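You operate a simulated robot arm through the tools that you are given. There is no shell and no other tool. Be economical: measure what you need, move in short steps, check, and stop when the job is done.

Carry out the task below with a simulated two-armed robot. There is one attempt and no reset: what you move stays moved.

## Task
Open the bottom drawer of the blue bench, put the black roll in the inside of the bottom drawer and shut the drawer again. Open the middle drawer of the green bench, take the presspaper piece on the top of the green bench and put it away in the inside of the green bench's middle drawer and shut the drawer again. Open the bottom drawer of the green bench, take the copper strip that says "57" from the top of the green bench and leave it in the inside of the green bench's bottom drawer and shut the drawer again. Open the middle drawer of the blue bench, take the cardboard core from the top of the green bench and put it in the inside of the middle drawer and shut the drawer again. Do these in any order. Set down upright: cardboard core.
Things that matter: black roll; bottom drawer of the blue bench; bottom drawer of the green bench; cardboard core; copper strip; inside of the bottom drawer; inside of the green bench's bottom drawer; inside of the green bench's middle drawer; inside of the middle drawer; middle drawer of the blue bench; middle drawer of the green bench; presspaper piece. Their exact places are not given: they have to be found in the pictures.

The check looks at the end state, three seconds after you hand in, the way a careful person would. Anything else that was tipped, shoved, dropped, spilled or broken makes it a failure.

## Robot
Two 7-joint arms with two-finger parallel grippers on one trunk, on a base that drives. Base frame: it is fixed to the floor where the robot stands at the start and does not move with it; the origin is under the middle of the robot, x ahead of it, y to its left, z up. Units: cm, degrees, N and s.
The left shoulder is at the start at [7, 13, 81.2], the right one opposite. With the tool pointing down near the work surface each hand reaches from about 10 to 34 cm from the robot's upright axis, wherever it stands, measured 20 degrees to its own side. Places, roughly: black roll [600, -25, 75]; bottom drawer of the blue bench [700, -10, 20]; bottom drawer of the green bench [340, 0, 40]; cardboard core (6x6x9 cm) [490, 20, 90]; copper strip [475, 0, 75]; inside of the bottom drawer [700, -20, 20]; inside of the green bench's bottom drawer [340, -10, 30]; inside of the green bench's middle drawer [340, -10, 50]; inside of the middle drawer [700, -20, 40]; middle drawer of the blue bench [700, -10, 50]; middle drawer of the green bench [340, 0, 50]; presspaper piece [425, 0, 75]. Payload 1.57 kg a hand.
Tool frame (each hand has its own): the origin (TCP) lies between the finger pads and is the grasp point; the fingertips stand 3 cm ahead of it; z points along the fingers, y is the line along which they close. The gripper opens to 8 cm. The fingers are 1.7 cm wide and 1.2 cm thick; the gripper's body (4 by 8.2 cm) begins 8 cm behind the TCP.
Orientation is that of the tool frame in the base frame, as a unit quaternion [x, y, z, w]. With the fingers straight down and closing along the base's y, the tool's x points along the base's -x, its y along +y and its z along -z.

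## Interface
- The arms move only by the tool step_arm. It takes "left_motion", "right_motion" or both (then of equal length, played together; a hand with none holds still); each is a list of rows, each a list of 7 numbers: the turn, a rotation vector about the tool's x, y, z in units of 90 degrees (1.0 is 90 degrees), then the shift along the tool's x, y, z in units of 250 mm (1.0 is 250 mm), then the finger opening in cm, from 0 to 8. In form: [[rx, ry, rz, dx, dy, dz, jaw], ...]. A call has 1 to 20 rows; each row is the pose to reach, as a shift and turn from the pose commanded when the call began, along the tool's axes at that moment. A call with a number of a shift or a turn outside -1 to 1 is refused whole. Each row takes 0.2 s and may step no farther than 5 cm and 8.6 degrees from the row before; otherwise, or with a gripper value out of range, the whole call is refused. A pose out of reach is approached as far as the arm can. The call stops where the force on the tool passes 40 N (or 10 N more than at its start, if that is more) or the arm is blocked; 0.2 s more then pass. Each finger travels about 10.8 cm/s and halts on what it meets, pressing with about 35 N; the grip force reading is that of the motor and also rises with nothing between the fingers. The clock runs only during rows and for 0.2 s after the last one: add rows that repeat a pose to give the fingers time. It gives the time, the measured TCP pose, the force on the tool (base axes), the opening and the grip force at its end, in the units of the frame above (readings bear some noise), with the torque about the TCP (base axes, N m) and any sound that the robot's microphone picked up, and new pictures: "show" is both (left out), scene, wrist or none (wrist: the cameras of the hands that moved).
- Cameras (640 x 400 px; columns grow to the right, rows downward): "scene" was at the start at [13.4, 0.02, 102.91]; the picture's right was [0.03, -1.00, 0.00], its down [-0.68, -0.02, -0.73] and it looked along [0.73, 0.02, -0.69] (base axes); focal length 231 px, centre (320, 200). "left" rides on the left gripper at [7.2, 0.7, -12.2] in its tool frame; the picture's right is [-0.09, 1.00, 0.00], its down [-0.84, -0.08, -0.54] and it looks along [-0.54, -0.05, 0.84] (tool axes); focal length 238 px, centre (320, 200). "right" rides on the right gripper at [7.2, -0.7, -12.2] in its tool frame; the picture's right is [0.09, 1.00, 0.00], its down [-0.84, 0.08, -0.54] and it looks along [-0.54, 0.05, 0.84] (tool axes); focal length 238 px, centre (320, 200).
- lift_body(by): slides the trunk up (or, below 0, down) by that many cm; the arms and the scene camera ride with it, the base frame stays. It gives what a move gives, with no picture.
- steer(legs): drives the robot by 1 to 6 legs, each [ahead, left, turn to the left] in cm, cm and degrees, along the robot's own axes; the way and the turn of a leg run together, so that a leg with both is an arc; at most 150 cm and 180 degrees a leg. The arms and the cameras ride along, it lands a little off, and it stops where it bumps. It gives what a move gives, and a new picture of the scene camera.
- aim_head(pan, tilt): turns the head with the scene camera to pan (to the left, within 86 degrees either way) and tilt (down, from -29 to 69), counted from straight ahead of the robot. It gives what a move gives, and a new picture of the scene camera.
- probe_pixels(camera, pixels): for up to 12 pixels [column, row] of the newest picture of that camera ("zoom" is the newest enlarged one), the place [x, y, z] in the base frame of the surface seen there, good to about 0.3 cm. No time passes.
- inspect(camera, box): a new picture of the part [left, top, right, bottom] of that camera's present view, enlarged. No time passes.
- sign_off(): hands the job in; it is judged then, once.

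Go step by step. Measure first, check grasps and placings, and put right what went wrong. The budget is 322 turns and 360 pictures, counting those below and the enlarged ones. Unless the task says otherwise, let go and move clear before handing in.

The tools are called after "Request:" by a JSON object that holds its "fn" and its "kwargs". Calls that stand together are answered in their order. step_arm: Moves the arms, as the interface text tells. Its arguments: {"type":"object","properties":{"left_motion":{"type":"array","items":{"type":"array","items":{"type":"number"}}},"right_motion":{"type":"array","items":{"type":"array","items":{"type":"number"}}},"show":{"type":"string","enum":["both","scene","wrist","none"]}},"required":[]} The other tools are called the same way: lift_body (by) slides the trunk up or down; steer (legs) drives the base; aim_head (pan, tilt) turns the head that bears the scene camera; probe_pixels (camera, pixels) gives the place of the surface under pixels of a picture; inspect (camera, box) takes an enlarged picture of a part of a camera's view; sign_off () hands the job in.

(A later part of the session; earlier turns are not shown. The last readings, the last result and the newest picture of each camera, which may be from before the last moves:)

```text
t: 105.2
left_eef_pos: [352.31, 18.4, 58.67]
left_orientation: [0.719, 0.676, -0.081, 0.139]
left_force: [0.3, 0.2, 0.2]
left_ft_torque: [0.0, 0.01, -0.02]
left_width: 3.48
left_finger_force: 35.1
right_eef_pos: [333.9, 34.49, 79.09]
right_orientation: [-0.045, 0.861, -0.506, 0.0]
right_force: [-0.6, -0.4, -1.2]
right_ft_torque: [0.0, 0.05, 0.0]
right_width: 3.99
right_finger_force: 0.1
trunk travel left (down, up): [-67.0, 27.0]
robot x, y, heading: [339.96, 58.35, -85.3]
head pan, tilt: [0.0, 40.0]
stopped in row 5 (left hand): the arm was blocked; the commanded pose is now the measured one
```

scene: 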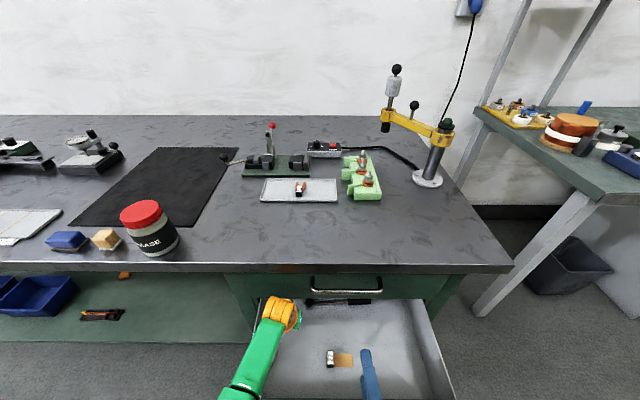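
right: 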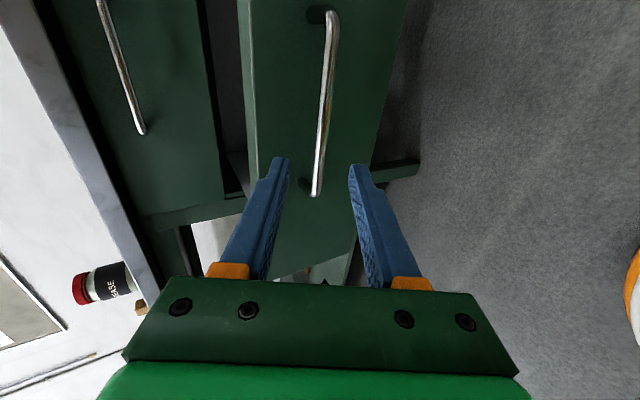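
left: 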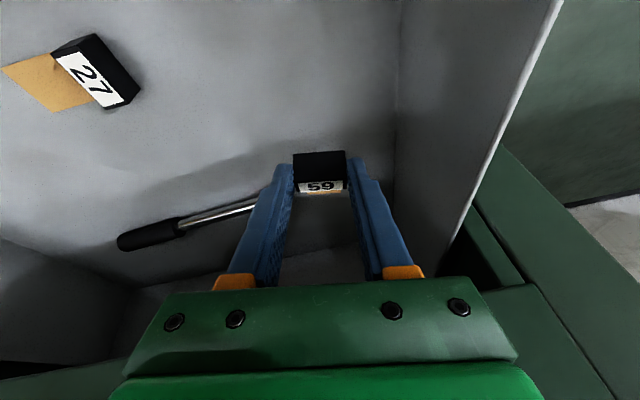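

The arm is at its reach limit, so I shift with the base (3 cm right) and lower with the trunk.

Request:
{"fn": "steer", "kwargs": {"legs": [[0, -3.5, 0]]}}

Request:
{"fn": "lift_body", "kwargs": {"by": -2}}

Request:
{"fn": "inspect", "kwargs": {"camera": "left", "box": [0, 0, 640, 400]}}

```text
t: 106.1
left_eef_pos: [348.89, 18.15, 58.76]
left_orientation: [0.72, 0.675, -0.082, 0.137]
left_force: [0.7, 0.3, 0.4]
left_ft_torque: [-0.03, 0.05, 0.01]
left_width: 3.49
left_finger_force: 35.1
right_eef_pos: [330.71, 34.22, 79.06]
right_orientation: [-0.046, 0.861, -0.506, 0.0]
right_force: [0.5, -0.5, 0.8]
right_ft_torque: [-0.03, 0.01, -0.01]
right_width: 4.0
right_finger_force: 0.1
trunk travel left (down, up): [-67.0, 27.0]
robot x, y, heading: [336.29, 58.07, -85.2]
head pan, tilt: [0.0, 40.0]
```

scene: 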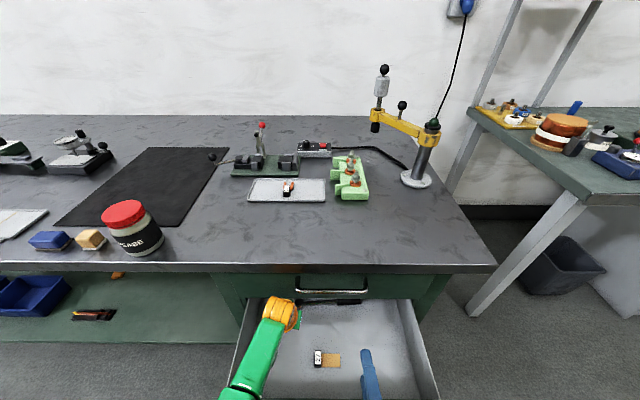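

```text
t: 106.8
left_eef_pos: [348.83, 18.21, 56.8]
left_orientation: [0.72, 0.675, -0.082, 0.138]
left_force: [-0.4, 0.2, -0.4]
left_ft_torque: [0.0, 0.0, 0.0]
left_width: 3.47
left_finger_force: 35.4
right_eef_pos: [330.52, 34.13, 77.11]
right_orientation: [-0.046, 0.862, -0.506, 0.002]
right_force: [-0.2, 0.0, -0.8]
right_ft_torque: [0.03, -0.01, 0.01]
right_width: 4.02
right_finger_force: 0.0
trunk travel left (down, up): [-65.0, 29.0]
robot x, y, heading: [336.23, 58.43, -84.9]
head pan, tilt: [0.0, 40.0]
```

```text
1.00 times, centred on (320, 200) of left (not enlarged: the box is as wide or as high as the picture)
```

zoom: 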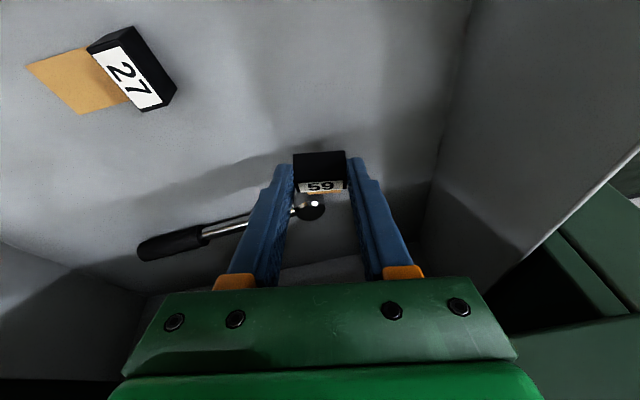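

Request:
{"fn": "probe_pixels", "kwargs": {"camera": "left", "pixels": [[313, 208], [320, 165], [430, 160], [440, 220], [400, 100], [320, 190], [155, 110]]}}

```text
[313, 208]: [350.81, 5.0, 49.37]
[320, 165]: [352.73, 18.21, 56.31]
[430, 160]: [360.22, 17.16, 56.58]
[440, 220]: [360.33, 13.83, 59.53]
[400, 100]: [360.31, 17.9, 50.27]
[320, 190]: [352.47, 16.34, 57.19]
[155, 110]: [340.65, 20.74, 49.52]
```

Request:
{"fn": "probe_pixels", "kwargs": {"camera": "zoom", "pixels": [[313, 208], [320, 170], [322, 188], [460, 120], [150, 85], [60, 80], [320, 100]]}}

```text
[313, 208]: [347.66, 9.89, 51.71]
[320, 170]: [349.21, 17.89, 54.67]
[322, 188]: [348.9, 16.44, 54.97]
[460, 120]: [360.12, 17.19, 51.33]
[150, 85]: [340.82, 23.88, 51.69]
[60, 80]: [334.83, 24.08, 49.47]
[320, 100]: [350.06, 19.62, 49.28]
```

The ratchet's ball is at (347.7,9.9), right ahead of the paper; I strafe 4.5 cm left to clear it (wall is at x=360).

Request:
{"fn": "steer", "kwargs": {"legs": [[-1.5, 4.5, 0]]}}

Request:
{"fn": "lift_body", "kwargs": {"by": -1.5}}

Request:
{"fn": "inspect", "kwargs": {"camera": "left", "box": [0, 0, 640, 400]}}

Request:
{"fn": "probe_pixels", "kwargs": {"camera": "zoom", "pixels": [[320, 170], [322, 188], [322, 193], [305, 100], [305, 215], [440, 120]]}}

```text
t: 107.7
left_eef_pos: [353.36, 19.99, 56.75]
left_orientation: [0.719, 0.676, -0.081, 0.139]
left_force: [0.6, 0.0, 0.1]
left_ft_torque: [0.02, 0.04, 0.0]
left_width: 3.47
left_finger_force: 34.6
right_eef_pos: [335.06, 35.96, 77.11]
right_orientation: [-0.046, 0.861, -0.506, 0.002]
right_force: [0.7, -0.1, -0.3]
right_ft_torque: [0.02, 0.04, 0.02]
right_width: 4.0
right_finger_force: 0.1
trunk travel left (down, up): [-65.0, 29.0]
robot x, y, heading: [340.43, 59.9, -85.2]
head pan, tilt: [0.0, 40.0]
```

scene: 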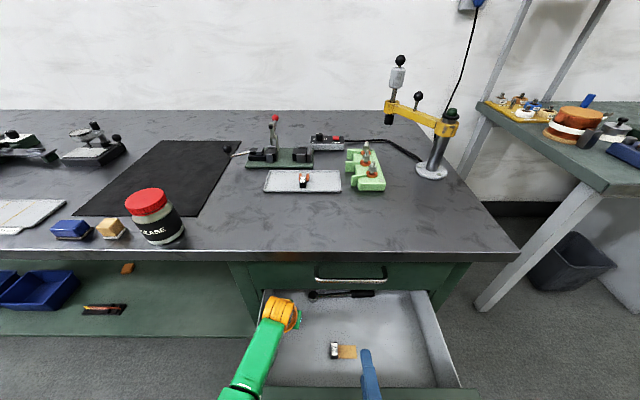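

```text
t: 108.3
left_eef_pos: [353.42, 20.03, 55.27]
left_orientation: [0.718, 0.677, -0.081, 0.14]
left_force: [-0.1, 1.6, 5.3]
left_ft_torque: [-0.26, 0.06, -0.01]
left_width: 3.47
left_finger_force: 35.1
right_eef_pos: [335.0, 36.15, 75.58]
right_orientation: [-0.046, 0.861, -0.507, 0.002]
right_force: [0.8, -0.6, 0.4]
right_ft_torque: [0.01, 0.01, -0.02]
right_width: 3.99
right_finger_force: 0.0
trunk travel left (down, up): [-63.5, 30.5]
robot x, y, heading: [340.71, 59.79, -84.8]
head pan, tilt: [0.0, 40.0]
```

```text
1.00 times, centred on (320, 200) of left (not enlarged: the box is as wide or as high as the picture)
```

zoom: 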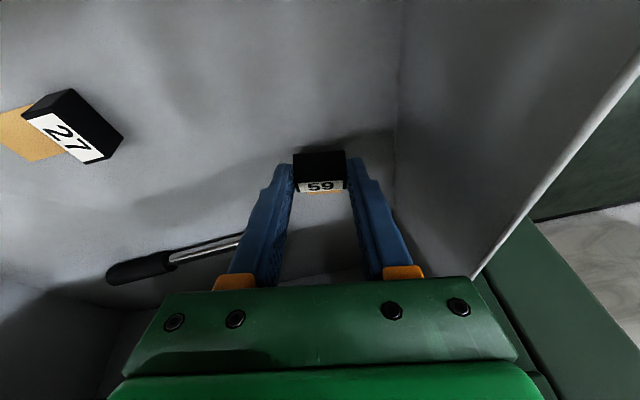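

```text
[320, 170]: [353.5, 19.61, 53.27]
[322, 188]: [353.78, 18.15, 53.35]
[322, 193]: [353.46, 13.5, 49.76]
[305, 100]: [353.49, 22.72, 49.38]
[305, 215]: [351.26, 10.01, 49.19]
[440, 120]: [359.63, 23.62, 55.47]
```

The paper's tip is touching the floor (5 N up). Release gently and rise with the trunk.

Request:
{"fn": "step_arm", "kwargs": {"left_motion": [[0, 0, 0, 0, 0, 0, 4], [0, 0, 0, 0, 0, 0, 5], [0, 0, 0, 0, 0, 0, 5.5], [0, 0, 0, 0, 0, 0, 5.5]], "show": "none"}}

Request:
{"fn": "lift_body", "kwargs": {"by": 14}}

Request:
{"fn": "inspect", "kwargs": {"camera": "left", "box": [0, 0, 640, 400]}}

```text
t: 109.3
left_eef_pos: [353.38, 19.98, 55.19]
left_orientation: [0.719, 0.676, -0.08, 0.14]
left_force: [-0.9, 0.5, -0.1]
left_ft_torque: [-0.03, 0.01, 0.01]
left_width: 5.49
left_finger_force: 0.1
right_eef_pos: [335.12, 36.0, 75.62]
right_orientation: [-0.046, 0.862, -0.505, 0.002]
right_force: [0.3, -0.3, -0.1]
right_ft_torque: [0.02, -0.02, 0.01]
right_width: 4.0
right_finger_force: 0.1
trunk travel left (down, up): [-63.5, 30.5]
robot x, y, heading: [340.89, 59.83, -85.3]
head pan, tilt: [0.0, 40.0]
```

```text
t: 111.0
left_eef_pos: [353.38, 20.03, 69.21]
left_orientation: [0.719, 0.676, -0.08, 0.139]
left_force: [1.2, 1.3, 0.1]
left_ft_torque: [0.04, 0.0, 0.01]
left_width: 5.5
left_finger_force: 0.1
right_eef_pos: [335.03, 36.1, 89.7]
right_orientation: [-0.046, 0.862, -0.505, 0.002]
right_force: [1.0, 0.7, -1.2]
right_ft_torque: [0.0, 0.01, 0.01]
right_width: 3.99
right_finger_force: 0.1
trunk travel left (down, up): [-77.5, 16.5]
robot x, y, heading: [341.08, 60.18, -85.1]
head pan, tilt: [0.0, 40.0]
```

```text
1.00 times, centred on (320, 200) of left (not enlarged: the box is as wide or as high as the picture)
```

zoom: 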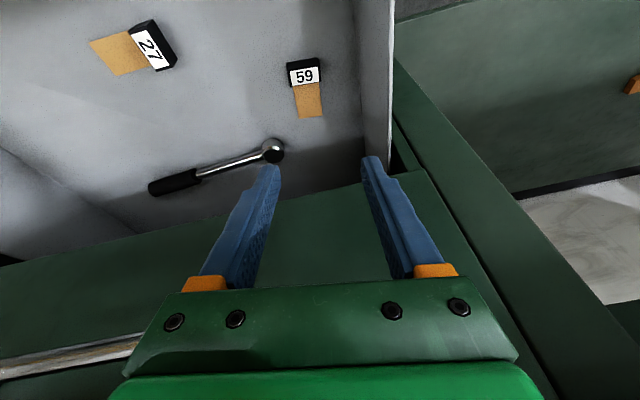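

The piece lies flat in the drawer. I back away, retract the left hand, and lower to shut the drawer with the closed right fingers.

Request:
{"fn": "steer", "kwargs": {"legs": [[-27, -1, 0]]}}

Request:
{"fn": "step_arm", "kwargs": {"left_motion": [[0, 0, 0, 0.15, 0, -0.05, 4], [0, 0, 0, 0.3, 0.02, -0.1, 4], [0, 0, 0, 0.45, 0.04, -0.15, 4], [0, 0, 0, 0.6, 0.06, -0.2, 4], [0, 0, 0, 0.68, 0.06, -0.22, 4], [0, 0, 0, 0.68, 0.06, -0.22, 4]], "right_motion": [[0, 0, 0, 0, 0.02, 0.04, 2], [0, 0, 0, 0, 0.04, 0.08, 0], [0, 0, 0, 0, 0.06, 0.12, 0], [0, 0, 0, 0, 0.1, 0.18, 0], [0, 0, 0, 0, 0.13, 0.22, 0], [0, 0, 0, 0, 0.13, 0.22, 0]], "show": "none"}}

```text
t: 112.9
left_eef_pos: [349.93, 47.09, 69.21]
left_orientation: [0.72, 0.675, -0.081, 0.138]
left_force: [-0.3, 0.4, 0.2]
left_ft_torque: [-0.01, -0.01, -0.01]
left_width: 5.52
left_finger_force: 0.0
right_eef_pos: [331.65, 63.17, 89.52]
right_orientation: [-0.046, 0.862, -0.505, 0.001]
right_force: [-0.3, 0.0, 0.7]
right_ft_torque: [0.02, 0.02, 0.0]
right_width: 4.01
right_finger_force: 0.1
trunk travel left (down, up): [-77.5, 16.5]
robot x, y, heading: [337.66, 87.33, -85.2]
head pan, tilt: [0.0, 40.0]
```

scene: 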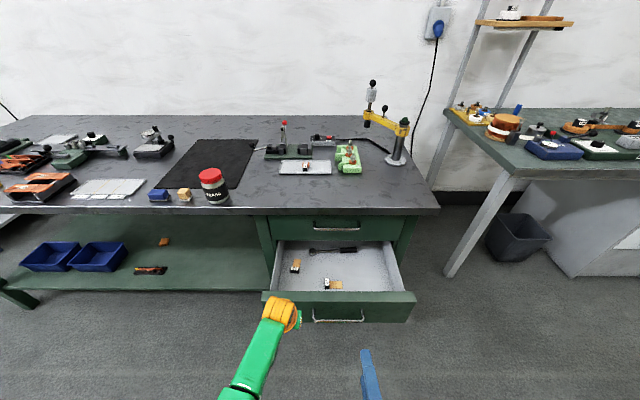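

```text
t: 114.3
left_eef_pos: [352.17, 65.12, 69.44]
left_orientation: [0.72, 0.675, -0.08, 0.139]
left_force: [-0.3, -0.7, 0.0]
left_ft_torque: [-0.01, 0.0, 0.01]
left_width: 3.97
left_finger_force: 0.0
right_eef_pos: [331.68, 60.29, 83.99]
right_orientation: [-0.045, 0.862, -0.506, 0.001]
right_force: [0.0, 0.2, 0.4]
right_ft_torque: [-0.02, 0.0, -0.04]
right_width: 0.03
right_finger_force: 21.1
trunk travel left (down, up): [-77.5, 16.5]
robot x, y, heading: [337.58, 87.39, -85.4]
head pan, tilt: [0.0, 40.0]
```

Request:
{"fn": "step_arm", "kwargs": {"right_motion": [[0, 0, 0, 0, -0.05, 0.08, 0], [0, 0, 0, 0, -0.097, 0.174, 0], [0, 0, 0, 0, -0.097, 0.174, 0]], "show": "none"}}

Request:
{"fn": "lift_body", "kwargs": {"by": -20.6}}

Request:
{"fn": "steer", "kwargs": {"legs": [[12, 4, 0]]}}

Request:
{"fn": "inspect", "kwargs": {"camera": "right", "box": [0, 0, 640, 400]}}

```text
t: 115.1
left_eef_pos: [352.03, 65.13, 69.48]
left_orientation: [0.72, 0.675, -0.081, 0.139]
left_force: [-0.4, 1.1, 0.2]
left_ft_torque: [0.03, 0.03, 0.06]
left_width: 4.0
left_finger_force: 0.1
right_eef_pos: [331.84, 55.29, 83.8]
right_orientation: [-0.045, 0.862, -0.505, 0.001]
right_force: [-0.2, 1.4, 0.6]
right_ft_torque: [0.0, -0.03, 0.02]
right_width: 0.0
right_finger_force: 21.1
trunk travel left (down, up): [-77.5, 16.5]
robot x, y, heading: [337.54, 86.89, -85.3]
head pan, tilt: [0.0, 40.0]
```

```text
t: 117.3
left_eef_pos: [352.07, 65.02, 48.77]
left_orientation: [0.721, 0.675, -0.081, 0.138]
left_force: [1.1, 0.2, 0.1]
left_ft_torque: [0.02, 0.0, 0.01]
left_width: 3.99
left_finger_force: 0.1
right_eef_pos: [331.78, 55.15, 63.22]
right_orientation: [-0.045, 0.862, -0.506, 0.001]
right_force: [0.0, -0.7, 0.7]
right_ft_torque: [0.02, -0.04, -0.02]
right_width: 0.03
right_finger_force: 21.5
trunk travel left (down, up): [-56.9, 37.1]
robot x, y, heading: [337.48, 87.08, -85.1]
head pan, tilt: [0.0, 40.0]
```

```text
t: 118.6
left_eef_pos: [357.16, 53.03, 48.83]
left_orientation: [0.72, 0.675, -0.08, 0.139]
left_force: [-0.3, -0.1, -0.2]
left_ft_torque: [-0.03, 0.02, -0.02]
left_width: 4.01
left_finger_force: 0.1
right_eef_pos: [336.72, 43.35, 63.31]
right_orientation: [-0.044, 0.862, -0.506, 0.0]
right_force: [0.2, -0.6, 0.6]
right_ft_torque: [-0.01, 0.04, -0.02]
right_width: 0.0
right_finger_force: 21.4
trunk travel left (down, up): [-56.9, 37.1]
robot x, y, heading: [342.58, 75.11, -85.4]
head pan, tilt: [0.0, 40.0]
```

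scene: 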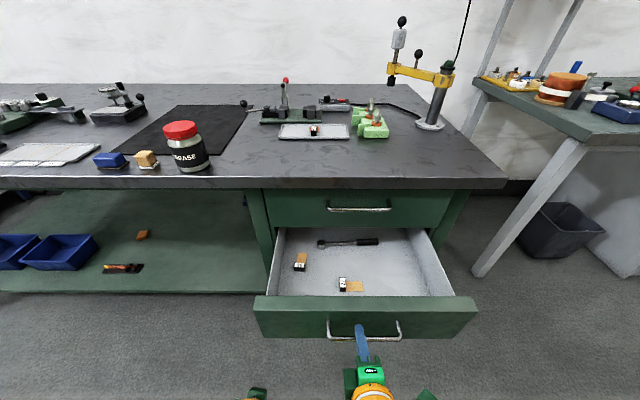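

```text
1.00 times, centred on (320, 200) of right (not enlarged: the box is as wide or as high as the picture)
```

zoom: 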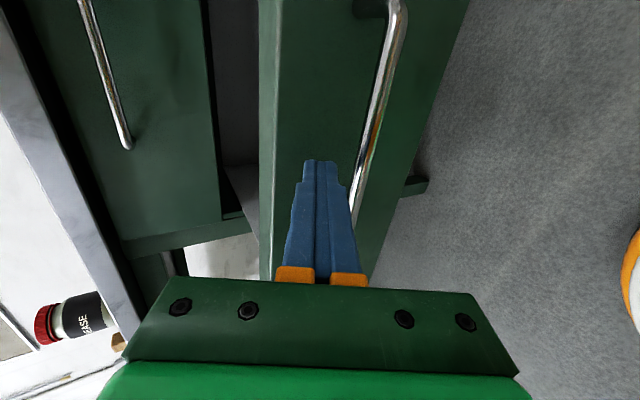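

The fingertips sit between the panel rim and the handle. Push forward.

Request:
{"fn": "steer", "kwargs": {"legs": [[15, 0, 0]]}}

Request:
{"fn": "steer", "kwargs": {"legs": [[10, 0, 0]]}}

```text
t: 120.0
left_eef_pos: [358.43, 38.22, 48.8]
left_orientation: [0.72, 0.675, -0.081, 0.139]
left_force: [-0.2, 0.9, 0.2]
left_ft_torque: [0.02, -0.02, 0.03]
left_width: 3.99
left_finger_force: 0.1
right_eef_pos: [338.12, 28.36, 63.2]
right_orientation: [-0.046, 0.861, -0.506, 0.001]
right_force: [0.3, 0.0, 0.7]
right_ft_torque: [0.0, 0.0, 0.0]
right_width: 0.01
right_finger_force: 21.2
trunk travel left (down, up): [-56.9, 37.1]
robot x, y, heading: [343.93, 60.14, -85.1]
head pan, tilt: [0.0, 40.0]
```

scene: 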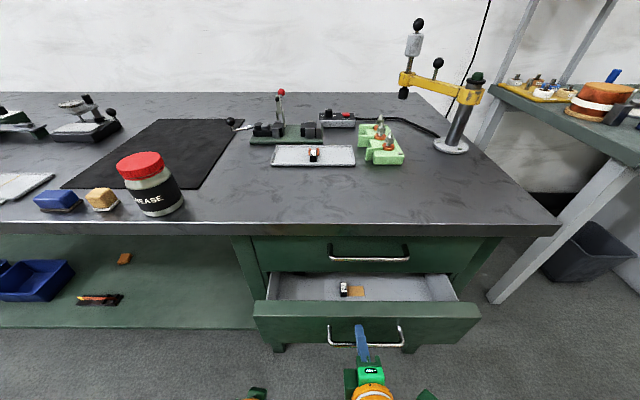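

```text
t: 121.2
left_eef_pos: [359.21, 28.33, 48.73]
left_orientation: [0.72, 0.676, -0.081, 0.138]
left_force: [0.4, -0.4, 0.4]
left_ft_torque: [0.02, 0.0, -0.02]
left_width: 3.99
left_finger_force: 0.0
right_eef_pos: [339.0, 18.52, 63.19]
right_orientation: [-0.046, 0.862, -0.504, 0.002]
right_force: [0.0, 0.2, -0.4]
right_ft_torque: [-0.02, 0.03, 0.0]
right_width: 0.0
right_finger_force: 21.6
trunk travel left (down, up): [-56.9, 37.1]
robot x, y, heading: [344.67, 50.39, -85.3]
head pan, tilt: [0.0, 40.0]
```

scene: 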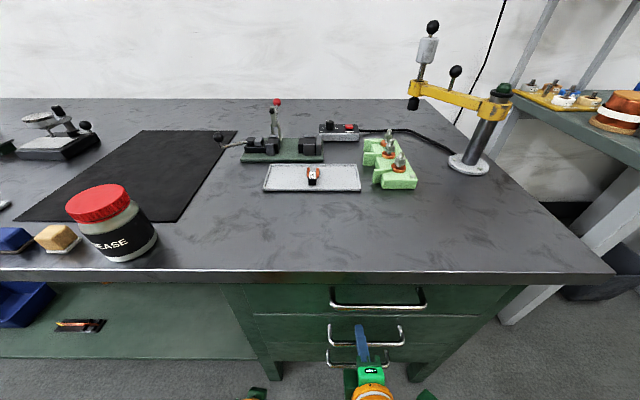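

Nearly closed. Finish the push with the arm until I feel it seat.

Request:
{"fn": "step_arm", "kwargs": {"right_motion": [[0, 0, 0, 0, -0.02, 0.035, 0], [0, 0, 0, 0, -0.035, 0.062, 0], [0, 0, 0, 0, -0.05, 0.087, 0], [0, 0, 0, 0, -0.058, 0.1, 0]], "show": "wrist"}}

```text
t: 121.9
left_eef_pos: [359.07, 28.8, 49.02]
left_orientation: [0.72, 0.674, -0.083, 0.143]
left_force: [-0.8, -0.6, 0.2]
left_ft_torque: [0.0, 0.03, 0.01]
left_width: 3.98
left_finger_force: 0.1
right_eef_pos: [339.01, 17.21, 63.3]
right_orientation: [-0.046, 0.862, -0.505, 0.0]
right_force: [-2.8, 28.6, 13.5]
right_ft_torque: [-0.24, 0.02, -0.08]
right_width: 0.01
right_finger_force: 21.1
trunk travel left (down, up): [-56.9, 37.1]
robot x, y, heading: [344.78, 50.88, -85.5]
head pan, tilt: [0.0, 40.0]
stopped in row 3 (right hand): the force on the tool passed its limit at 48 N (the readings are from after the stop); the commanded pose is now the measured one
```

right: 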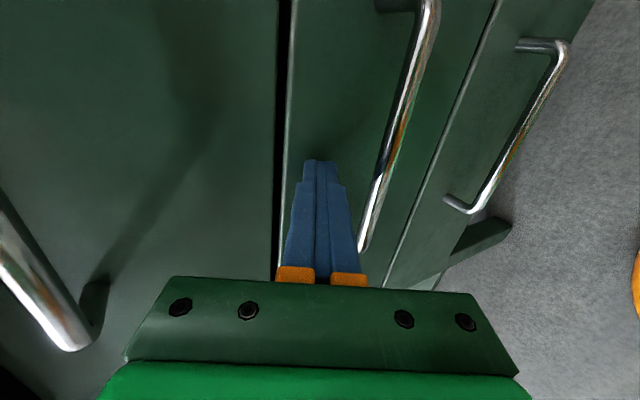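

Seated shut (48 N). Now back away, go to the copper strips: strafe left ~117 and raise the trunk.

Request:
{"fn": "steer", "kwargs": {"legs": [[-38, 0, 0], [0, 115, 0]]}}

Request:
{"fn": "lift_body", "kwargs": {"by": 36.5}}

Request:
{"fn": "aim_head", "kwargs": {"pan": 0, "tilt": 42}}

```text
t: 129.7
left_eef_pos: [471.62, 75.84, 48.79]
left_orientation: [0.713, 0.682, -0.079, 0.14]
left_force: [0.1, 0.4, 0.3]
left_ft_torque: [0.01, 0.0, -0.03]
left_width: 3.99
left_finger_force: 0.1
right_eef_pos: [451.66, 63.61, 62.99]
right_orientation: [-0.054, 0.864, -0.5, 0.006]
right_force: [-0.1, 0.4, -0.6]
right_ft_torque: [0.0, -0.01, 0.02]
right_width: 0.0
right_finger_force: 21.2
trunk travel left (down, up): [-56.9, 37.1]
robot x, y, heading: [456.58, 97.65, -83.9]
head pan, tilt: [0.0, 40.0]
```

scene: 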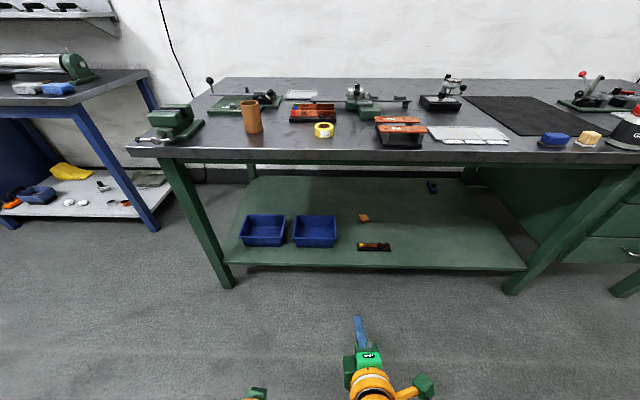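

```text
t: 133.3
left_eef_pos: [471.52, 75.92, 85.22]
left_orientation: [0.713, 0.682, -0.079, 0.139]
left_force: [0.1, -0.8, -0.7]
left_ft_torque: [-0.01, 0.02, 0.0]
left_width: 4.0
left_finger_force: 0.1
right_eef_pos: [451.71, 63.62, 99.42]
right_orientation: [-0.054, 0.864, -0.5, 0.006]
right_force: [0.1, -1.0, -0.3]
right_ft_torque: [-0.03, 0.01, 0.04]
right_width: 0.0
right_finger_force: 21.2
trunk travel left (down, up): [-93.4, 0.6]
robot x, y, heading: [456.63, 97.66, -83.9]
head pan, tilt: [0.0, 40.0]
```

```text
t: 133.9
left_eef_pos: [471.52, 75.93, 85.41]
left_orientation: [0.713, 0.682, -0.079, 0.14]
left_force: [-0.7, 0.0, 0.3]
left_ft_torque: [0.02, 0.03, 0.01]
left_width: 3.99
left_finger_force: 0.1
right_eef_pos: [451.67, 63.58, 99.34]
right_orientation: [-0.055, 0.864, -0.5, 0.006]
right_force: [0.0, 0.0, 1.0]
right_ft_torque: [0.0, 0.03, 0.01]
right_width: 0.01
right_finger_force: 21.8
trunk travel left (down, up): [-93.4, 0.6]
robot x, y, heading: [456.48, 97.71, -83.9]
head pan, tilt: [0.0, 42.0]
```

scene: 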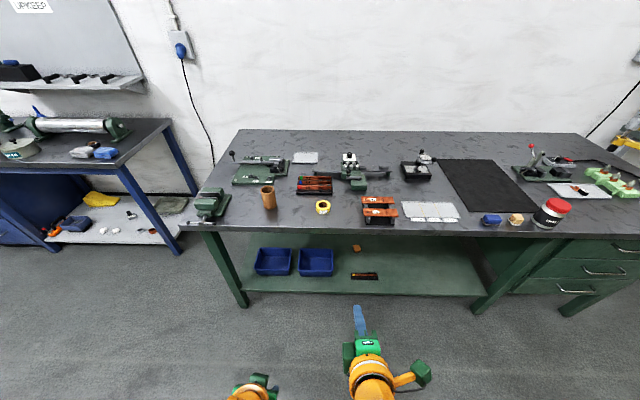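

Raise the left hand, then drive in to view the strips with the wrist camera.

Request:
{"fn": "step_arm", "kwargs": {"left_motion": [[0, 0, 0, -0.12, 0.01, -0.07, 4], [0, 0, 0, -0.24, 0.02, -0.14, 4], [0, 0, 0, -0.36, 0.03, -0.22, 4], [0, 0, 0, -0.48, 0.05, -0.3, 4], [0, 0, 0, -0.626, 0.066, -0.384, 4], [0, 0, 0, -0.626, 0.066, -0.384, 4]], "show": "none"}}

Request:
{"fn": "steer", "kwargs": {"legs": [[45, -2, 0]]}}

Request:
{"fn": "inspect", "kwargs": {"camera": "left", "box": [0, 0, 640, 400]}}

```text
t: 135.3
left_eef_pos: [472.07, 64.16, 99.2]
left_orientation: [0.713, 0.682, -0.074, 0.141]
left_force: [-0.8, -0.2, 0.1]
left_ft_torque: [0.03, 0.0, -0.05]
left_width: 4.01
left_finger_force: 0.1
right_eef_pos: [451.54, 63.74, 99.47]
right_orientation: [-0.054, 0.864, -0.5, 0.006]
right_force: [-0.2, 0.7, -0.1]
right_ft_torque: [-0.01, 0.0, 0.01]
right_width: 0.0
right_finger_force: 20.9
trunk travel left (down, up): [-93.4, 0.6]
robot x, y, heading: [456.62, 97.61, -84.2]
head pan, tilt: [0.0, 42.0]
```

```text
t: 138.0
left_eef_pos: [474.9, 19.12, 99.15]
left_orientation: [0.712, 0.683, -0.074, 0.144]
left_force: [1.1, -1.1, -0.1]
left_ft_torque: [-0.04, 0.01, -0.02]
left_width: 4.0
left_finger_force: 0.1
right_eef_pos: [454.51, 18.65, 99.49]
right_orientation: [-0.055, 0.864, -0.501, 0.008]
right_force: [-0.3, 0.2, 0.3]
right_ft_torque: [0.02, -0.02, 0.0]
right_width: 0.02
right_finger_force: 21.4
trunk travel left (down, up): [-93.4, 0.6]
robot x, y, heading: [459.07, 52.76, -83.6]
head pan, tilt: [0.0, 42.0]
```

scene: 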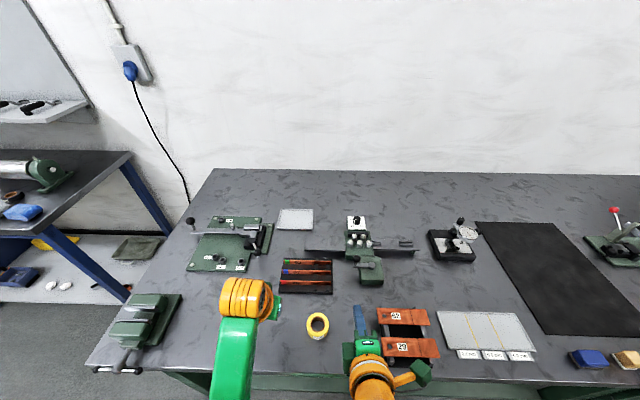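

```text
1.00 times, centred on (320, 200) of left (not enlarged: the box is as wide or as high as the picture)
```

zoom: 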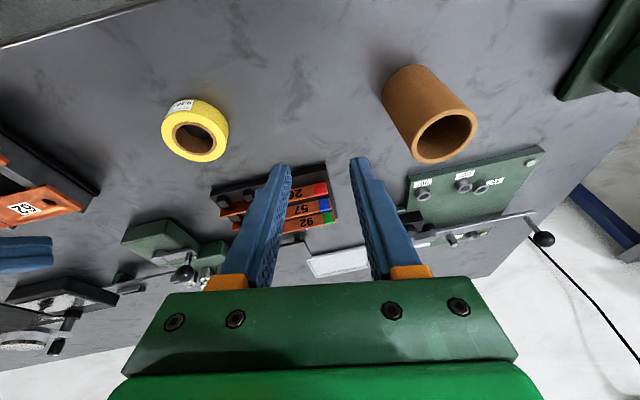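

Request:
{"fn": "inspect", "kwargs": {"camera": "scene", "box": [270, 250, 340, 300]}}

Request:
{"fn": "probe_pixels", "kwargs": {"camera": "zoom", "pixels": [[100, 110], [560, 120], [100, 195], [560, 205], [100, 250], [560, 255], [120, 180], [200, 270], [560, 370], [100, 380], [340, 160]]}}

Request:
{"fn": "inspect", "kwargs": {"camera": "left", "box": [200, 150, 350, 245]}}

```text
8.00 times, centred on (305, 275) of scene
```

zoom: 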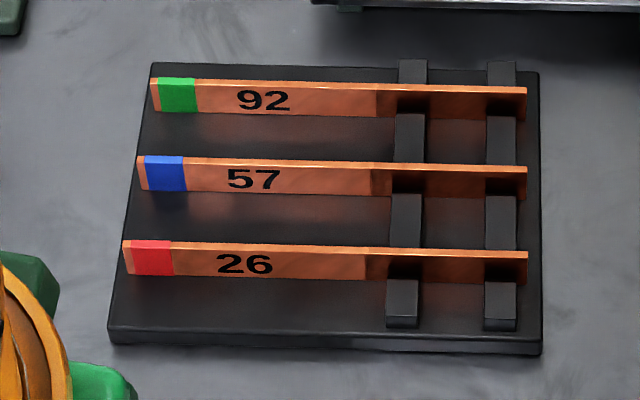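

```text
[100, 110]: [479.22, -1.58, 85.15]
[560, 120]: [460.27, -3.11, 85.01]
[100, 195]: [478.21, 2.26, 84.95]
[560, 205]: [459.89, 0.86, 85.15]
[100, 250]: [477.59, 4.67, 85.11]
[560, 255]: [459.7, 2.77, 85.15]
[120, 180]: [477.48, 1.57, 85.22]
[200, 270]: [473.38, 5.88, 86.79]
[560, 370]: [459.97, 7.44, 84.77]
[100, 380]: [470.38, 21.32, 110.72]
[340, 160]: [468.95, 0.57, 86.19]
```

```text
4.21 times, centred on (275, 198) of left
```

zoom: 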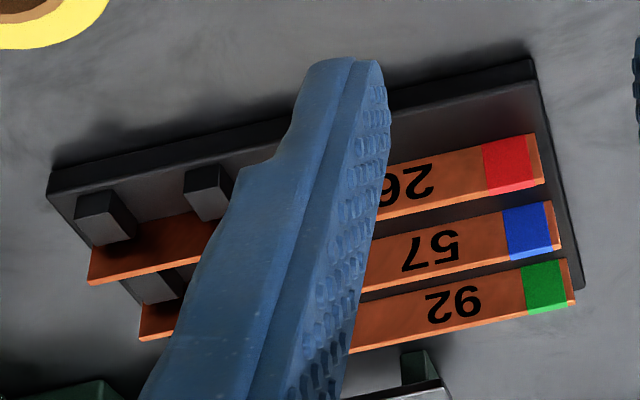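

Strips stand on edge 3.3 cm apart; "57" is the middle, blue-tipped one, spanning x 460–477, held by posts at its right end. I'll grip it with a vertical tool turned 90°. First level the left tool and retract the right hand.

Request:
{"fn": "step_arm", "kwargs": {"left_motion": [[0.03, 0.09, 0, 0, 0, 0, 3], [0.06, 0.19, 0, 0, 0, 0, 3], [0.06, 0.19, 0, 0, 0, 0, 3], [0.06, 0.19, 0, 0, 0, 0, 3], [0.06, 0.19, 0, 0, 0, 0, 3]], "right_motion": [[0, 0, 0, 0, 0.025, -0.13, 0], [0, 0, 0, 0, 0.05, -0.26, 0], [0, 0, 0, 0, 0.075, -0.4, 0], [0, 0, 0, 0, 0.1, -0.54, 0], [0, 0, 0, 0, 0.116, -0.6, 0]], "show": "none"}}

Request:
{"fn": "step_arm", "kwargs": {"left_motion": [[0, 0, 0.09, 0, 0, 0, 2.4], [0, 0, 0.18, 0, 0, 0, 2.4], [0, 0, 0.27, 0, 0, 0, 2.4], [0, 0, 0.36, 0, 0, 0, 2.4], [0, 0, 0.45, 0, 0, 0, 2.4], [0, 0, 0.54, 0, 0, 0, 2.4], [0, 0, 0.63, 0, 0, 0, 2.4], [0, 0, 0.72, 0, 0, 0, 2.4], [0, 0, 0.81, 0, 0, 0, 2.4], [0, 0, 0.9, 0, 0, 0, 2.4], [0, 0, 0.99, 0, 0, 0, 2.4], [0, 0, 0.99, 0, 0, 0, 2.4]], "show": "scene"}}

```text
refused: row 2 steps farther than a row can; nothing moved
```

```text
t: 140.6
left_eef_pos: [474.95, 18.79, 99.16]
left_orientation: [0.987, -0.013, 0.048, 0.154]
left_force: [0.1, 0.1, 0.4]
left_ft_torque: [0.01, 0.04, 0.01]
left_width: 2.42
left_finger_force: 0.1
right_eef_pos: [454.5, 18.6, 99.36]
right_orientation: [-0.055, 0.864, -0.5, 0.006]
right_force: [-0.3, -1.1, 0.2]
right_ft_torque: [0.01, 0.01, -0.01]
right_width: 0.03
right_finger_force: 21.7
trunk travel left (down, up): [-93.4, 0.6]
robot x, y, heading: [459.2, 52.91, -84.0]
head pan, tilt: [0.0, 42.0]
```

scene: 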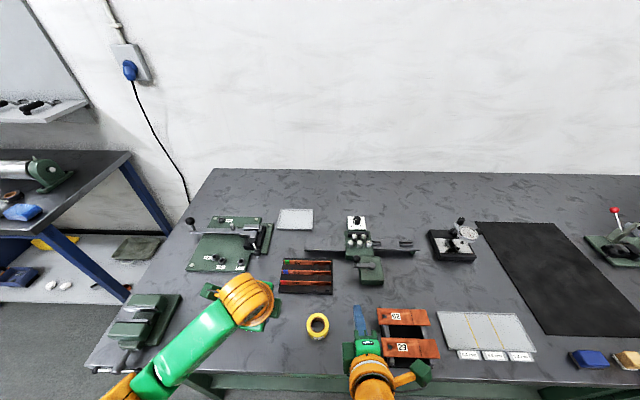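

Order aside, the roll is done. Now level the left tool fully, and retract the right hand in allowed steps.

Request:
{"fn": "step_arm", "kwargs": {"left_motion": [[0.065, -0.02, -0.018, 0, 0, 0, 2.4], [0.13, -0.04, -0.036, 0, 0, 0, 2.4], [0.197, -0.063, -0.055, 0, 0, 0, 2.4], [0.197, -0.063, -0.055, 0, 0, 0, 2.4], [0.197, -0.063, -0.055, 0, 0, 0, 2.4], [0.197, -0.063, -0.055, 0, 0, 0, 2.4]], "right_motion": [[0, 0, 0, 0, 0.02, -0.1, 0], [0, 0, 0, 0, 0.04, -0.2, 0], [0, 0, 0, 0, 0.06, -0.3, 0], [0, 0, 0, 0, 0.08, -0.4, 0], [0, 0, 0, 0, 0.1, -0.5, 0], [0, 0, 0, 0, 0.116, -0.6, 0]], "show": "none"}}

Request:
{"fn": "steer", "kwargs": {"legs": [[6.5, 0, 0]]}}

Request:
{"fn": "inspect", "kwargs": {"camera": "left", "box": [0, 0, 640, 400]}}

```text
t: 142.0
left_eef_pos: [474.74, 18.88, 99.13]
left_orientation: [1.0, 0.03, -0.006, 0.0]
left_force: [0.4, 0.2, -0.4]
left_ft_torque: [-0.01, -0.01, -0.01]
left_width: 2.4
left_finger_force: 0.1
right_eef_pos: [452.95, 32.88, 104.49]
right_orientation: [-0.056, 0.864, -0.501, 0.006]
right_force: [-0.3, 0.4, 0.3]
right_ft_torque: [0.02, 0.04, 0.04]
right_width: 0.01
right_finger_force: 21.6
trunk travel left (down, up): [-93.4, 0.6]
robot x, y, heading: [458.87, 52.4, -83.7]
head pan, tilt: [0.0, 42.0]
```

```text
t: 143.0
left_eef_pos: [475.53, 13.06, 99.46]
left_orientation: [1.0, 0.03, -0.006, 0.005]
left_force: [-0.1, 0.5, -0.5]
left_ft_torque: [-0.04, -0.02, 0.02]
left_width: 2.37
left_finger_force: 0.1
right_eef_pos: [453.76, 26.99, 104.71]
right_orientation: [-0.056, 0.863, -0.503, 0.007]
right_force: [0.1, 1.2, -0.3]
right_ft_torque: [-0.01, 0.01, -0.02]
right_width: 0.0
right_finger_force: 21.3
trunk travel left (down, up): [-93.4, 0.6]
robot x, y, heading: [460.14, 45.98, -83.8]
head pan, tilt: [0.0, 42.0]
```

scene: 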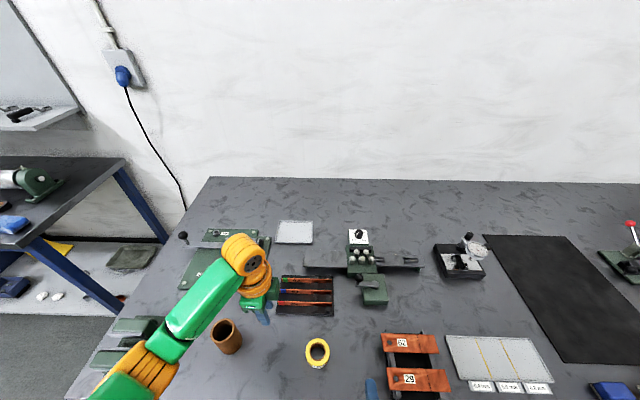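

```text
1.00 times, centred on (320, 200) of left (not enlarged: the box is as wide or as high as the picture)
```

zoom: 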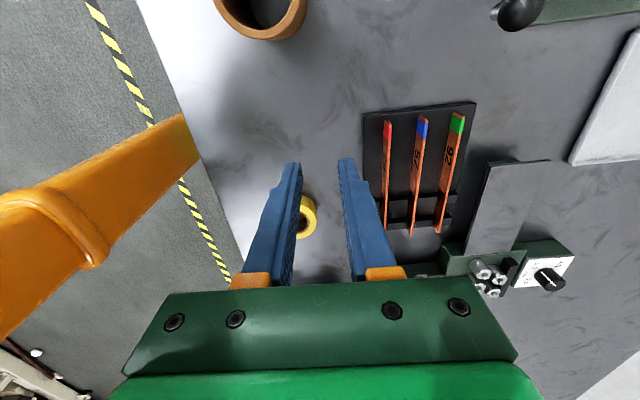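

Great view of the strips. Measure them in zoom.

Request:
{"fn": "inspect", "kwargs": {"camera": "left", "box": [350, 95, 490, 240]}}

Request:
{"fn": "probe_pixels", "kwargs": {"camera": "left", "pixels": [[423, 119], [411, 232], [418, 180]]}}

```text
2.76 times, centred on (420, 168) of left
```

zoom: 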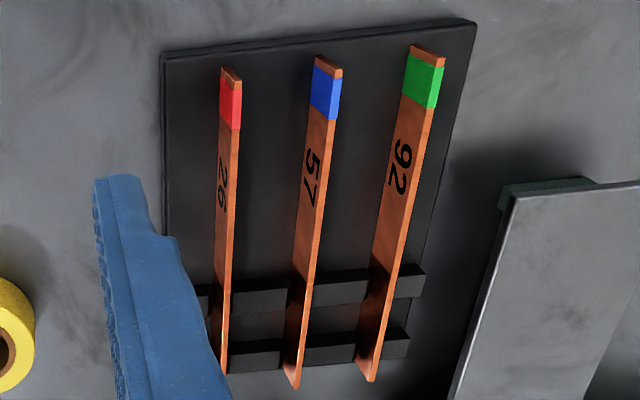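

```text
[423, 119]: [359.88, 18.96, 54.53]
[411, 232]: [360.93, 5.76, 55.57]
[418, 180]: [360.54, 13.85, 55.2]
```

Request:
{"fn": "probe_pixels", "kwargs": {"camera": "zoom", "pixels": [[330, 70], [340, 73], [325, 100], [318, 150], [330, 150], [305, 220], [317, 220], [296, 290], [237, 75], [232, 140], [430, 60], [410, 140]]}}

```text
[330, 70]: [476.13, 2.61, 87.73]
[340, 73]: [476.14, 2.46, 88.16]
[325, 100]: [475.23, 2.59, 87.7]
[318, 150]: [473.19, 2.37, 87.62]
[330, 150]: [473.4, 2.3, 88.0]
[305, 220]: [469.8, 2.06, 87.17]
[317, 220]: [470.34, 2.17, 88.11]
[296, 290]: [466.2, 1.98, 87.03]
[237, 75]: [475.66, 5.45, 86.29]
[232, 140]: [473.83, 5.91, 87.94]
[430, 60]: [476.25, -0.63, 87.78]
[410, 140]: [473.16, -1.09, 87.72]
```

Strip 57: y≈2.1 at x=470, top z≈88.2. Move the vertical gripper above it.

Request:
{"fn": "step_arm", "kwargs": {"left_motion": [[0, 0, 0, -0.06, 0.1, 0.02, 2.2], [0, 0, 0, -0.12, 0.2, 0.05, 2.2], [0, 0, 0, -0.18, 0.3, 0.08, 2.2], [0, 0, 0, -0.245, 0.4, 0.11, 2.2], [0, 0, 0, -0.245, 0.425, 0.145, 2.2], [0, 0, 0, -0.245, 0.425, 0.145, 2.2]], "show": "wrist"}}

```text
t: 144.4
left_eef_pos: [470.02, 1.64, 95.75]
left_orientation: [1.0, 0.029, -0.008, 0.002]
left_force: [-0.2, 0.2, -0.3]
left_ft_torque: [0.02, -0.01, 0.01]
left_width: 2.16
left_finger_force: 0.1
right_eef_pos: [453.69, 26.42, 104.48]
right_orientation: [-0.057, 0.864, -0.501, 0.007]
right_force: [0.6, -1.0, 0.1]
right_ft_torque: [-0.01, 0.01, -0.01]
right_width: 0.0
right_finger_force: 21.5
trunk travel left (down, up): [-93.4, 0.6]
robot x, y, heading: [460.01, 45.82, -83.8]
head pan, tilt: [0.0, 42.0]
```

left: 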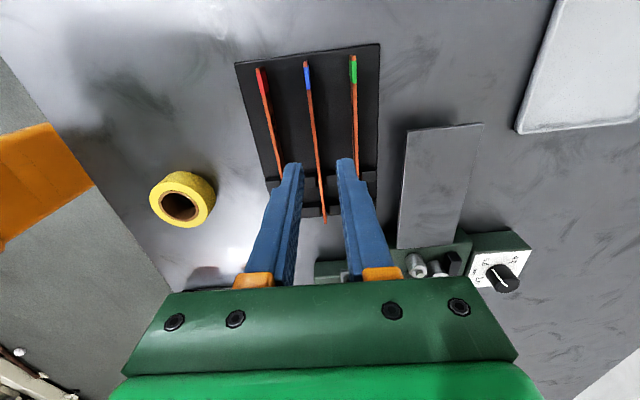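

Aligned; descend to z≈89.4 around strip 57.

Request:
{"fn": "step_arm", "kwargs": {"left_motion": [[0, 0, 0, 0, -0.012, 0.06, 2.2], [0, 0, 0, 0, -0.012, 0.12, 2.2], [0, 0, 0, 0, -0.014, 0.18, 2.2], [0, 0, 0, 0, -0.014, 0.25, 2.2], [0, 0, 0, 0, -0.014, 0.25, 2.2]], "show": "wrist"}}

```text
t: 145.5
left_eef_pos: [470.37, 3.74, 91.24]
left_orientation: [0.999, 0.029, -0.009, 0.01]
left_force: [1.7, -1.2, 21.3]
left_ft_torque: [0.31, -0.08, 0.05]
left_width: 2.17
left_finger_force: 0.0
left hand out of reach, approached as far as the arm can: row 1, 2, 3, 4, 5
right_eef_pos: [453.72, 26.79, 104.62]
right_orientation: [-0.057, 0.863, -0.503, 0.007]
right_force: [-0.7, 0.3, -0.3]
right_ft_torque: [-0.01, -0.03, -0.01]
right_width: 0.0
right_finger_force: 21.1
trunk travel left (down, up): [-93.4, 0.6]
robot x, y, heading: [459.86, 45.98, -83.9]
head pan, tilt: [0.0, 42.0]
stopped in row 5 (left hand): the force on the tool passed its limit at 44 N (the readings are from after the stop); the commanded pose is now the measured one
```

left: 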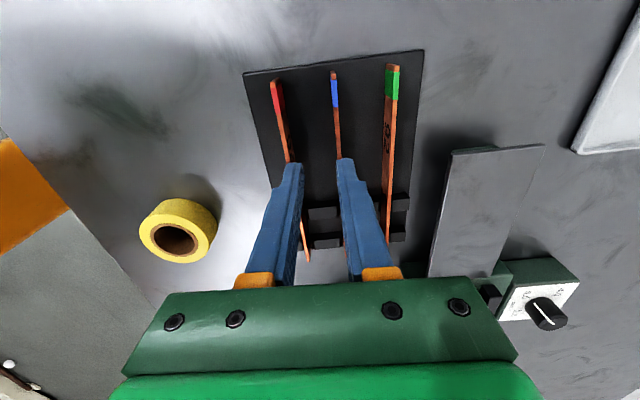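

The arm ran out of reach and drifted back onto the strip's top edge; I back up at once, then will descend with the trunk instead.

Request:
{"fn": "step_arm", "kwargs": {"left_motion": [[0, 0, 0, 0, 0, -0.1, 2.2], [0, 0, 0, 0, 0, -0.17, 2.2], [0, 0, 0, -0.016, 0.04, -0.18, 2.2], [0, 0, 0, -0.016, 0.07, -0.18, 2.2], [0, 0, 0, -0.016, 0.07, -0.18, 2.2]], "show": "wrist"}}

```text
t: 146.7
left_eef_pos: [470.23, 1.72, 95.5]
left_orientation: [1.0, 0.029, -0.008, 0.006]
left_force: [0.0, 0.3, 0.4]
left_ft_torque: [0.01, 0.01, 0.04]
left_width: 2.18
left_finger_force: 0.0
right_eef_pos: [453.79, 26.41, 104.53]
right_orientation: [-0.057, 0.864, -0.5, 0.007]
right_force: [-0.6, 0.0, -0.3]
right_ft_torque: [-0.03, -0.01, 0.02]
right_width: 0.0
right_finger_force: 21.5
trunk travel left (down, up): [-93.4, 0.6]
robot x, y, heading: [460.08, 45.91, -83.7]
head pan, tilt: [0.0, 42.0]
```

left: 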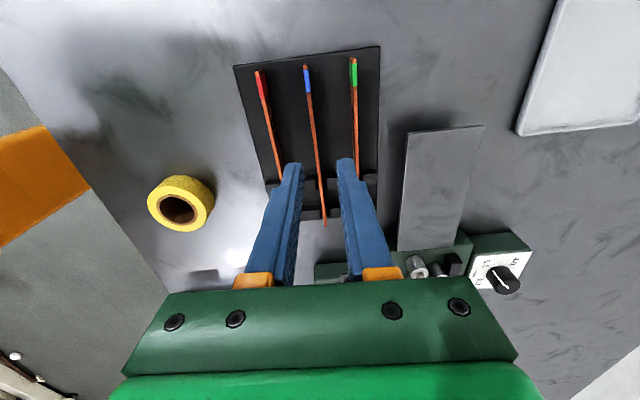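

Nothing disturbed. Re-measure the strip's top edge from this picture.

Request:
{"fn": "inspect", "kwargs": {"camera": "left", "box": [240, 50, 400, 230]}}

Request:
{"fn": "probe_pixels", "kwargs": {"camera": "left", "pixels": [[306, 67], [309, 90], [312, 120], [316, 150], [319, 180], [322, 205], [293, 170], [343, 170]]}}

```text
2.22 times, centred on (320, 140) of left
```

zoom: 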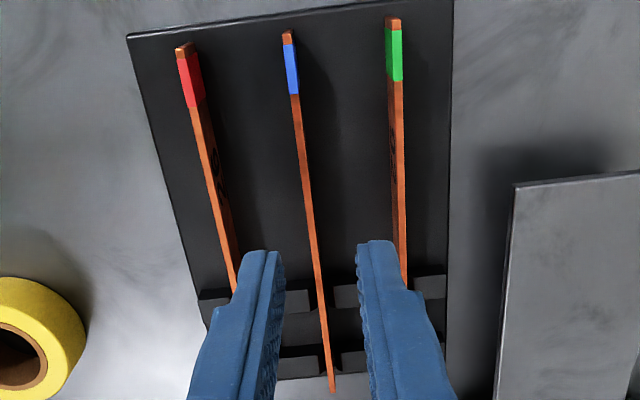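

```text
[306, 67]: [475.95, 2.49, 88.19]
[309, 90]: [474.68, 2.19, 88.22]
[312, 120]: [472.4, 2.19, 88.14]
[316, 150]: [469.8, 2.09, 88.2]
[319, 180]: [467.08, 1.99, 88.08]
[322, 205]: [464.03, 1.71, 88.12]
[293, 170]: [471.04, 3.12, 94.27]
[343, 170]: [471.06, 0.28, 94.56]
```

Strip at y=2.08; shift 0.36 cm back and lower with the trunk.

Request:
{"fn": "step_arm", "kwargs": {"left_motion": [[0, 0, 0, 0, -0.0145, 0, 2.2], [0, 0, 0, 0, -0.0145, 0, 2.2]], "show": "none"}}

Request:
{"fn": "lift_body", "kwargs": {"by": -4}}

Request:
{"fn": "inspect", "kwargs": {"camera": "left", "box": [240, 50, 400, 230]}}

```text
t: 147.3
left_eef_pos: [470.31, 2.11, 95.47]
left_orientation: [1.0, 0.029, -0.007, 0.006]
left_force: [0.3, -0.2, 0.5]
left_ft_torque: [-0.01, 0.01, 0.01]
left_width: 2.21
left_finger_force: 0.0
right_eef_pos: [453.73, 26.28, 104.46]
right_orientation: [-0.057, 0.864, -0.5, 0.007]
right_force: [-0.1, 0.0, 1.1]
right_ft_torque: [0.0, 0.01, -0.03]
right_width: 0.0
right_finger_force: 21.5
trunk travel left (down, up): [-93.4, 0.6]
robot x, y, heading: [459.85, 45.92, -83.7]
head pan, tilt: [0.0, 42.0]
```

```text
t: 148.1
left_eef_pos: [470.22, 2.11, 91.39]
left_orientation: [1.0, 0.029, -0.008, 0.006]
left_force: [0.6, -0.2, -1.1]
left_ft_torque: [-0.01, 0.04, -0.02]
left_width: 2.21
left_finger_force: 0.0
right_eef_pos: [453.73, 26.34, 100.42]
right_orientation: [-0.057, 0.864, -0.501, 0.008]
right_force: [0.0, 1.1, 0.2]
right_ft_torque: [0.02, 0.01, -0.02]
right_width: 0.02
right_finger_force: 21.5
trunk travel left (down, up): [-89.4, 4.6]
robot x, y, heading: [459.93, 45.97, -83.7]
head pan, tilt: [0.0, 42.0]
```

```text
2.22 times, centred on (320, 140) of left
```

zoom: 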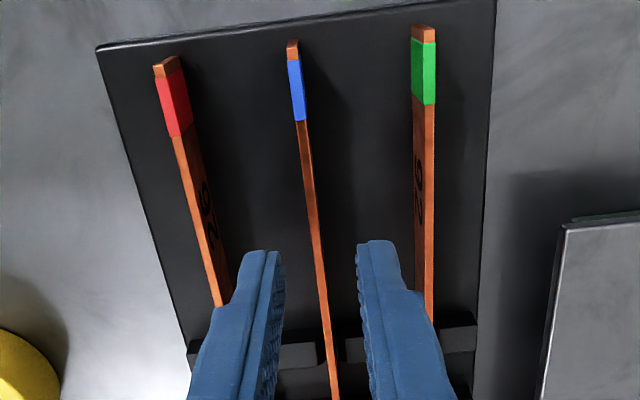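

Still centred on 57. Lower 1.8 cm more and close.

Request:
{"fn": "lift_body", "kwargs": {"by": -1.8}}

Request:
{"fn": "step_arm", "kwargs": {"left_motion": [[0, 0, 0, 0, 0, 0, 1], [0, 0, 0, 0, 0, 0, 0], [0, 0, 0, 0, 0, 0, 0], [0, 0, 0, 0, 0, 0, 0]], "show": "wrist"}}

```text
t: 148.7
left_eef_pos: [470.22, 2.11, 89.44]
left_orientation: [1.0, 0.03, -0.008, 0.006]
left_force: [-0.2, 0.3, 0.7]
left_ft_torque: [0.01, 0.0, 0.02]
left_width: 2.17
left_finger_force: 0.1
right_eef_pos: [453.73, 26.29, 98.79]
right_orientation: [-0.056, 0.864, -0.499, 0.007]
right_force: [0.3, 0.7, -0.1]
right_ft_torque: [-0.01, -0.02, 0.01]
right_width: 0.04
right_finger_force: 21.4
trunk travel left (down, up): [-87.6, 6.4]
robot x, y, heading: [459.57, 46.13, -84.0]
head pan, tilt: [0.0, 42.0]
```

```text
t: 149.7
left_eef_pos: [470.16, 2.04, 89.62]
left_orientation: [1.0, 0.029, -0.007, 0.005]
left_force: [0.3, -0.2, 1.6]
left_ft_torque: [-0.01, 0.13, 0.04]
left_width: 0.2
left_finger_force: 23.8
right_eef_pos: [453.77, 26.3, 98.71]
right_orientation: [-0.056, 0.864, -0.5, 0.007]
right_force: [-0.6, 0.2, -0.1]
right_ft_torque: [0.01, -0.04, 0.0]
right_width: 0.02
right_finger_force: 21.2
trunk travel left (down, up): [-87.6, 6.4]
robot x, y, heading: [459.64, 46.24, -83.7]
head pan, tilt: [0.0, 42.0]
```

left: 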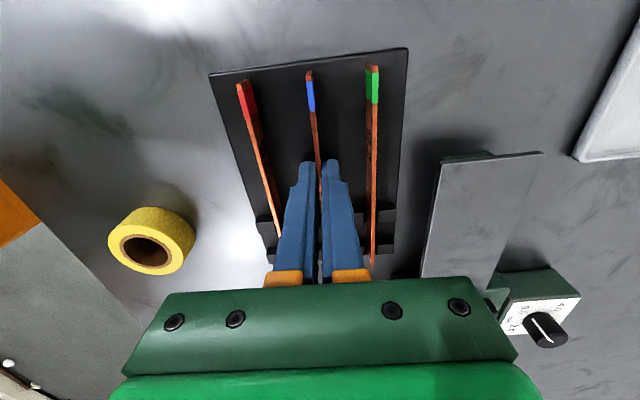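

Gripped (0.2 cm thick). Lift with the trunk.

Request:
{"fn": "lift_body", "kwargs": {"by": 6}}

Request:
{"fn": "inspect", "kwargs": {"camera": "left", "box": [0, 0, 640, 400]}}

```text
t: 150.7
left_eef_pos: [470.38, 2.14, 95.55]
left_orientation: [1.0, 0.029, -0.008, 0.007]
left_force: [0.1, 1.1, -0.8]
left_ft_torque: [0.01, -0.01, -0.03]
left_width: 0.23
left_finger_force: 23.6
right_eef_pos: [453.81, 26.44, 104.67]
right_orientation: [-0.056, 0.864, -0.5, 0.006]
right_force: [0.1, 0.1, -0.5]
right_ft_torque: [0.0, 0.03, -0.02]
right_width: 0.01
right_finger_force: 21.3
trunk travel left (down, up): [-93.6, 0.4]
robot x, y, heading: [460.23, 46.37, -84.0]
head pan, tilt: [0.0, 42.0]
```

```text
1.00 times, centred on (320, 200) of left (not enlarged: the box is as wide or as high as the picture)
```

zoom: 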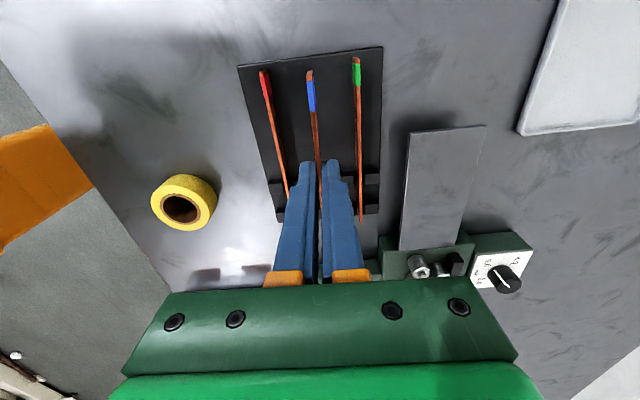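

Strip lifted clear. Back away from the bench and strafe right to the drawers.

Request:
{"fn": "steer", "kwargs": {"legs": [[-48, 0, 0], [0, -112, 0]]}}

```text
t: 159.1
left_eef_pos: [351.04, 38.44, 95.61]
left_orientation: [1.0, 0.029, -0.008, 0.006]
left_force: [0.3, -0.2, -1.0]
left_ft_torque: [0.02, -0.01, -0.01]
left_width: 0.23
left_finger_force: 23.8
right_eef_pos: [334.56, 62.75, 104.66]
right_orientation: [-0.056, 0.864, -0.5, 0.008]
right_force: [-1.3, 0.0, -0.1]
right_ft_torque: [0.02, 0.0, -0.02]
right_width: 0.0
right_finger_force: 21.8
trunk travel left (down, up): [-93.6, 0.4]
robot x, y, heading: [340.49, 82.53, -83.7]
head pan, tilt: [0.0, 42.0]
```

scene: 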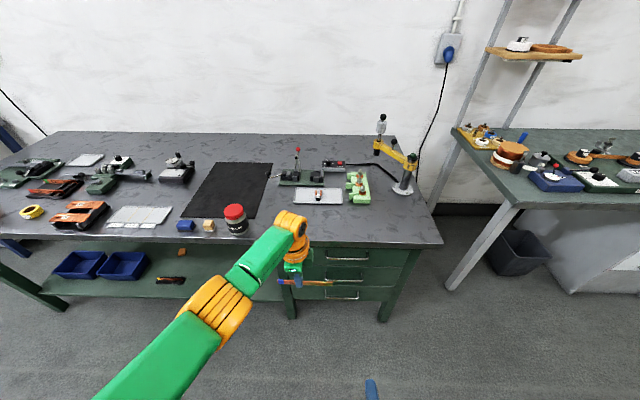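

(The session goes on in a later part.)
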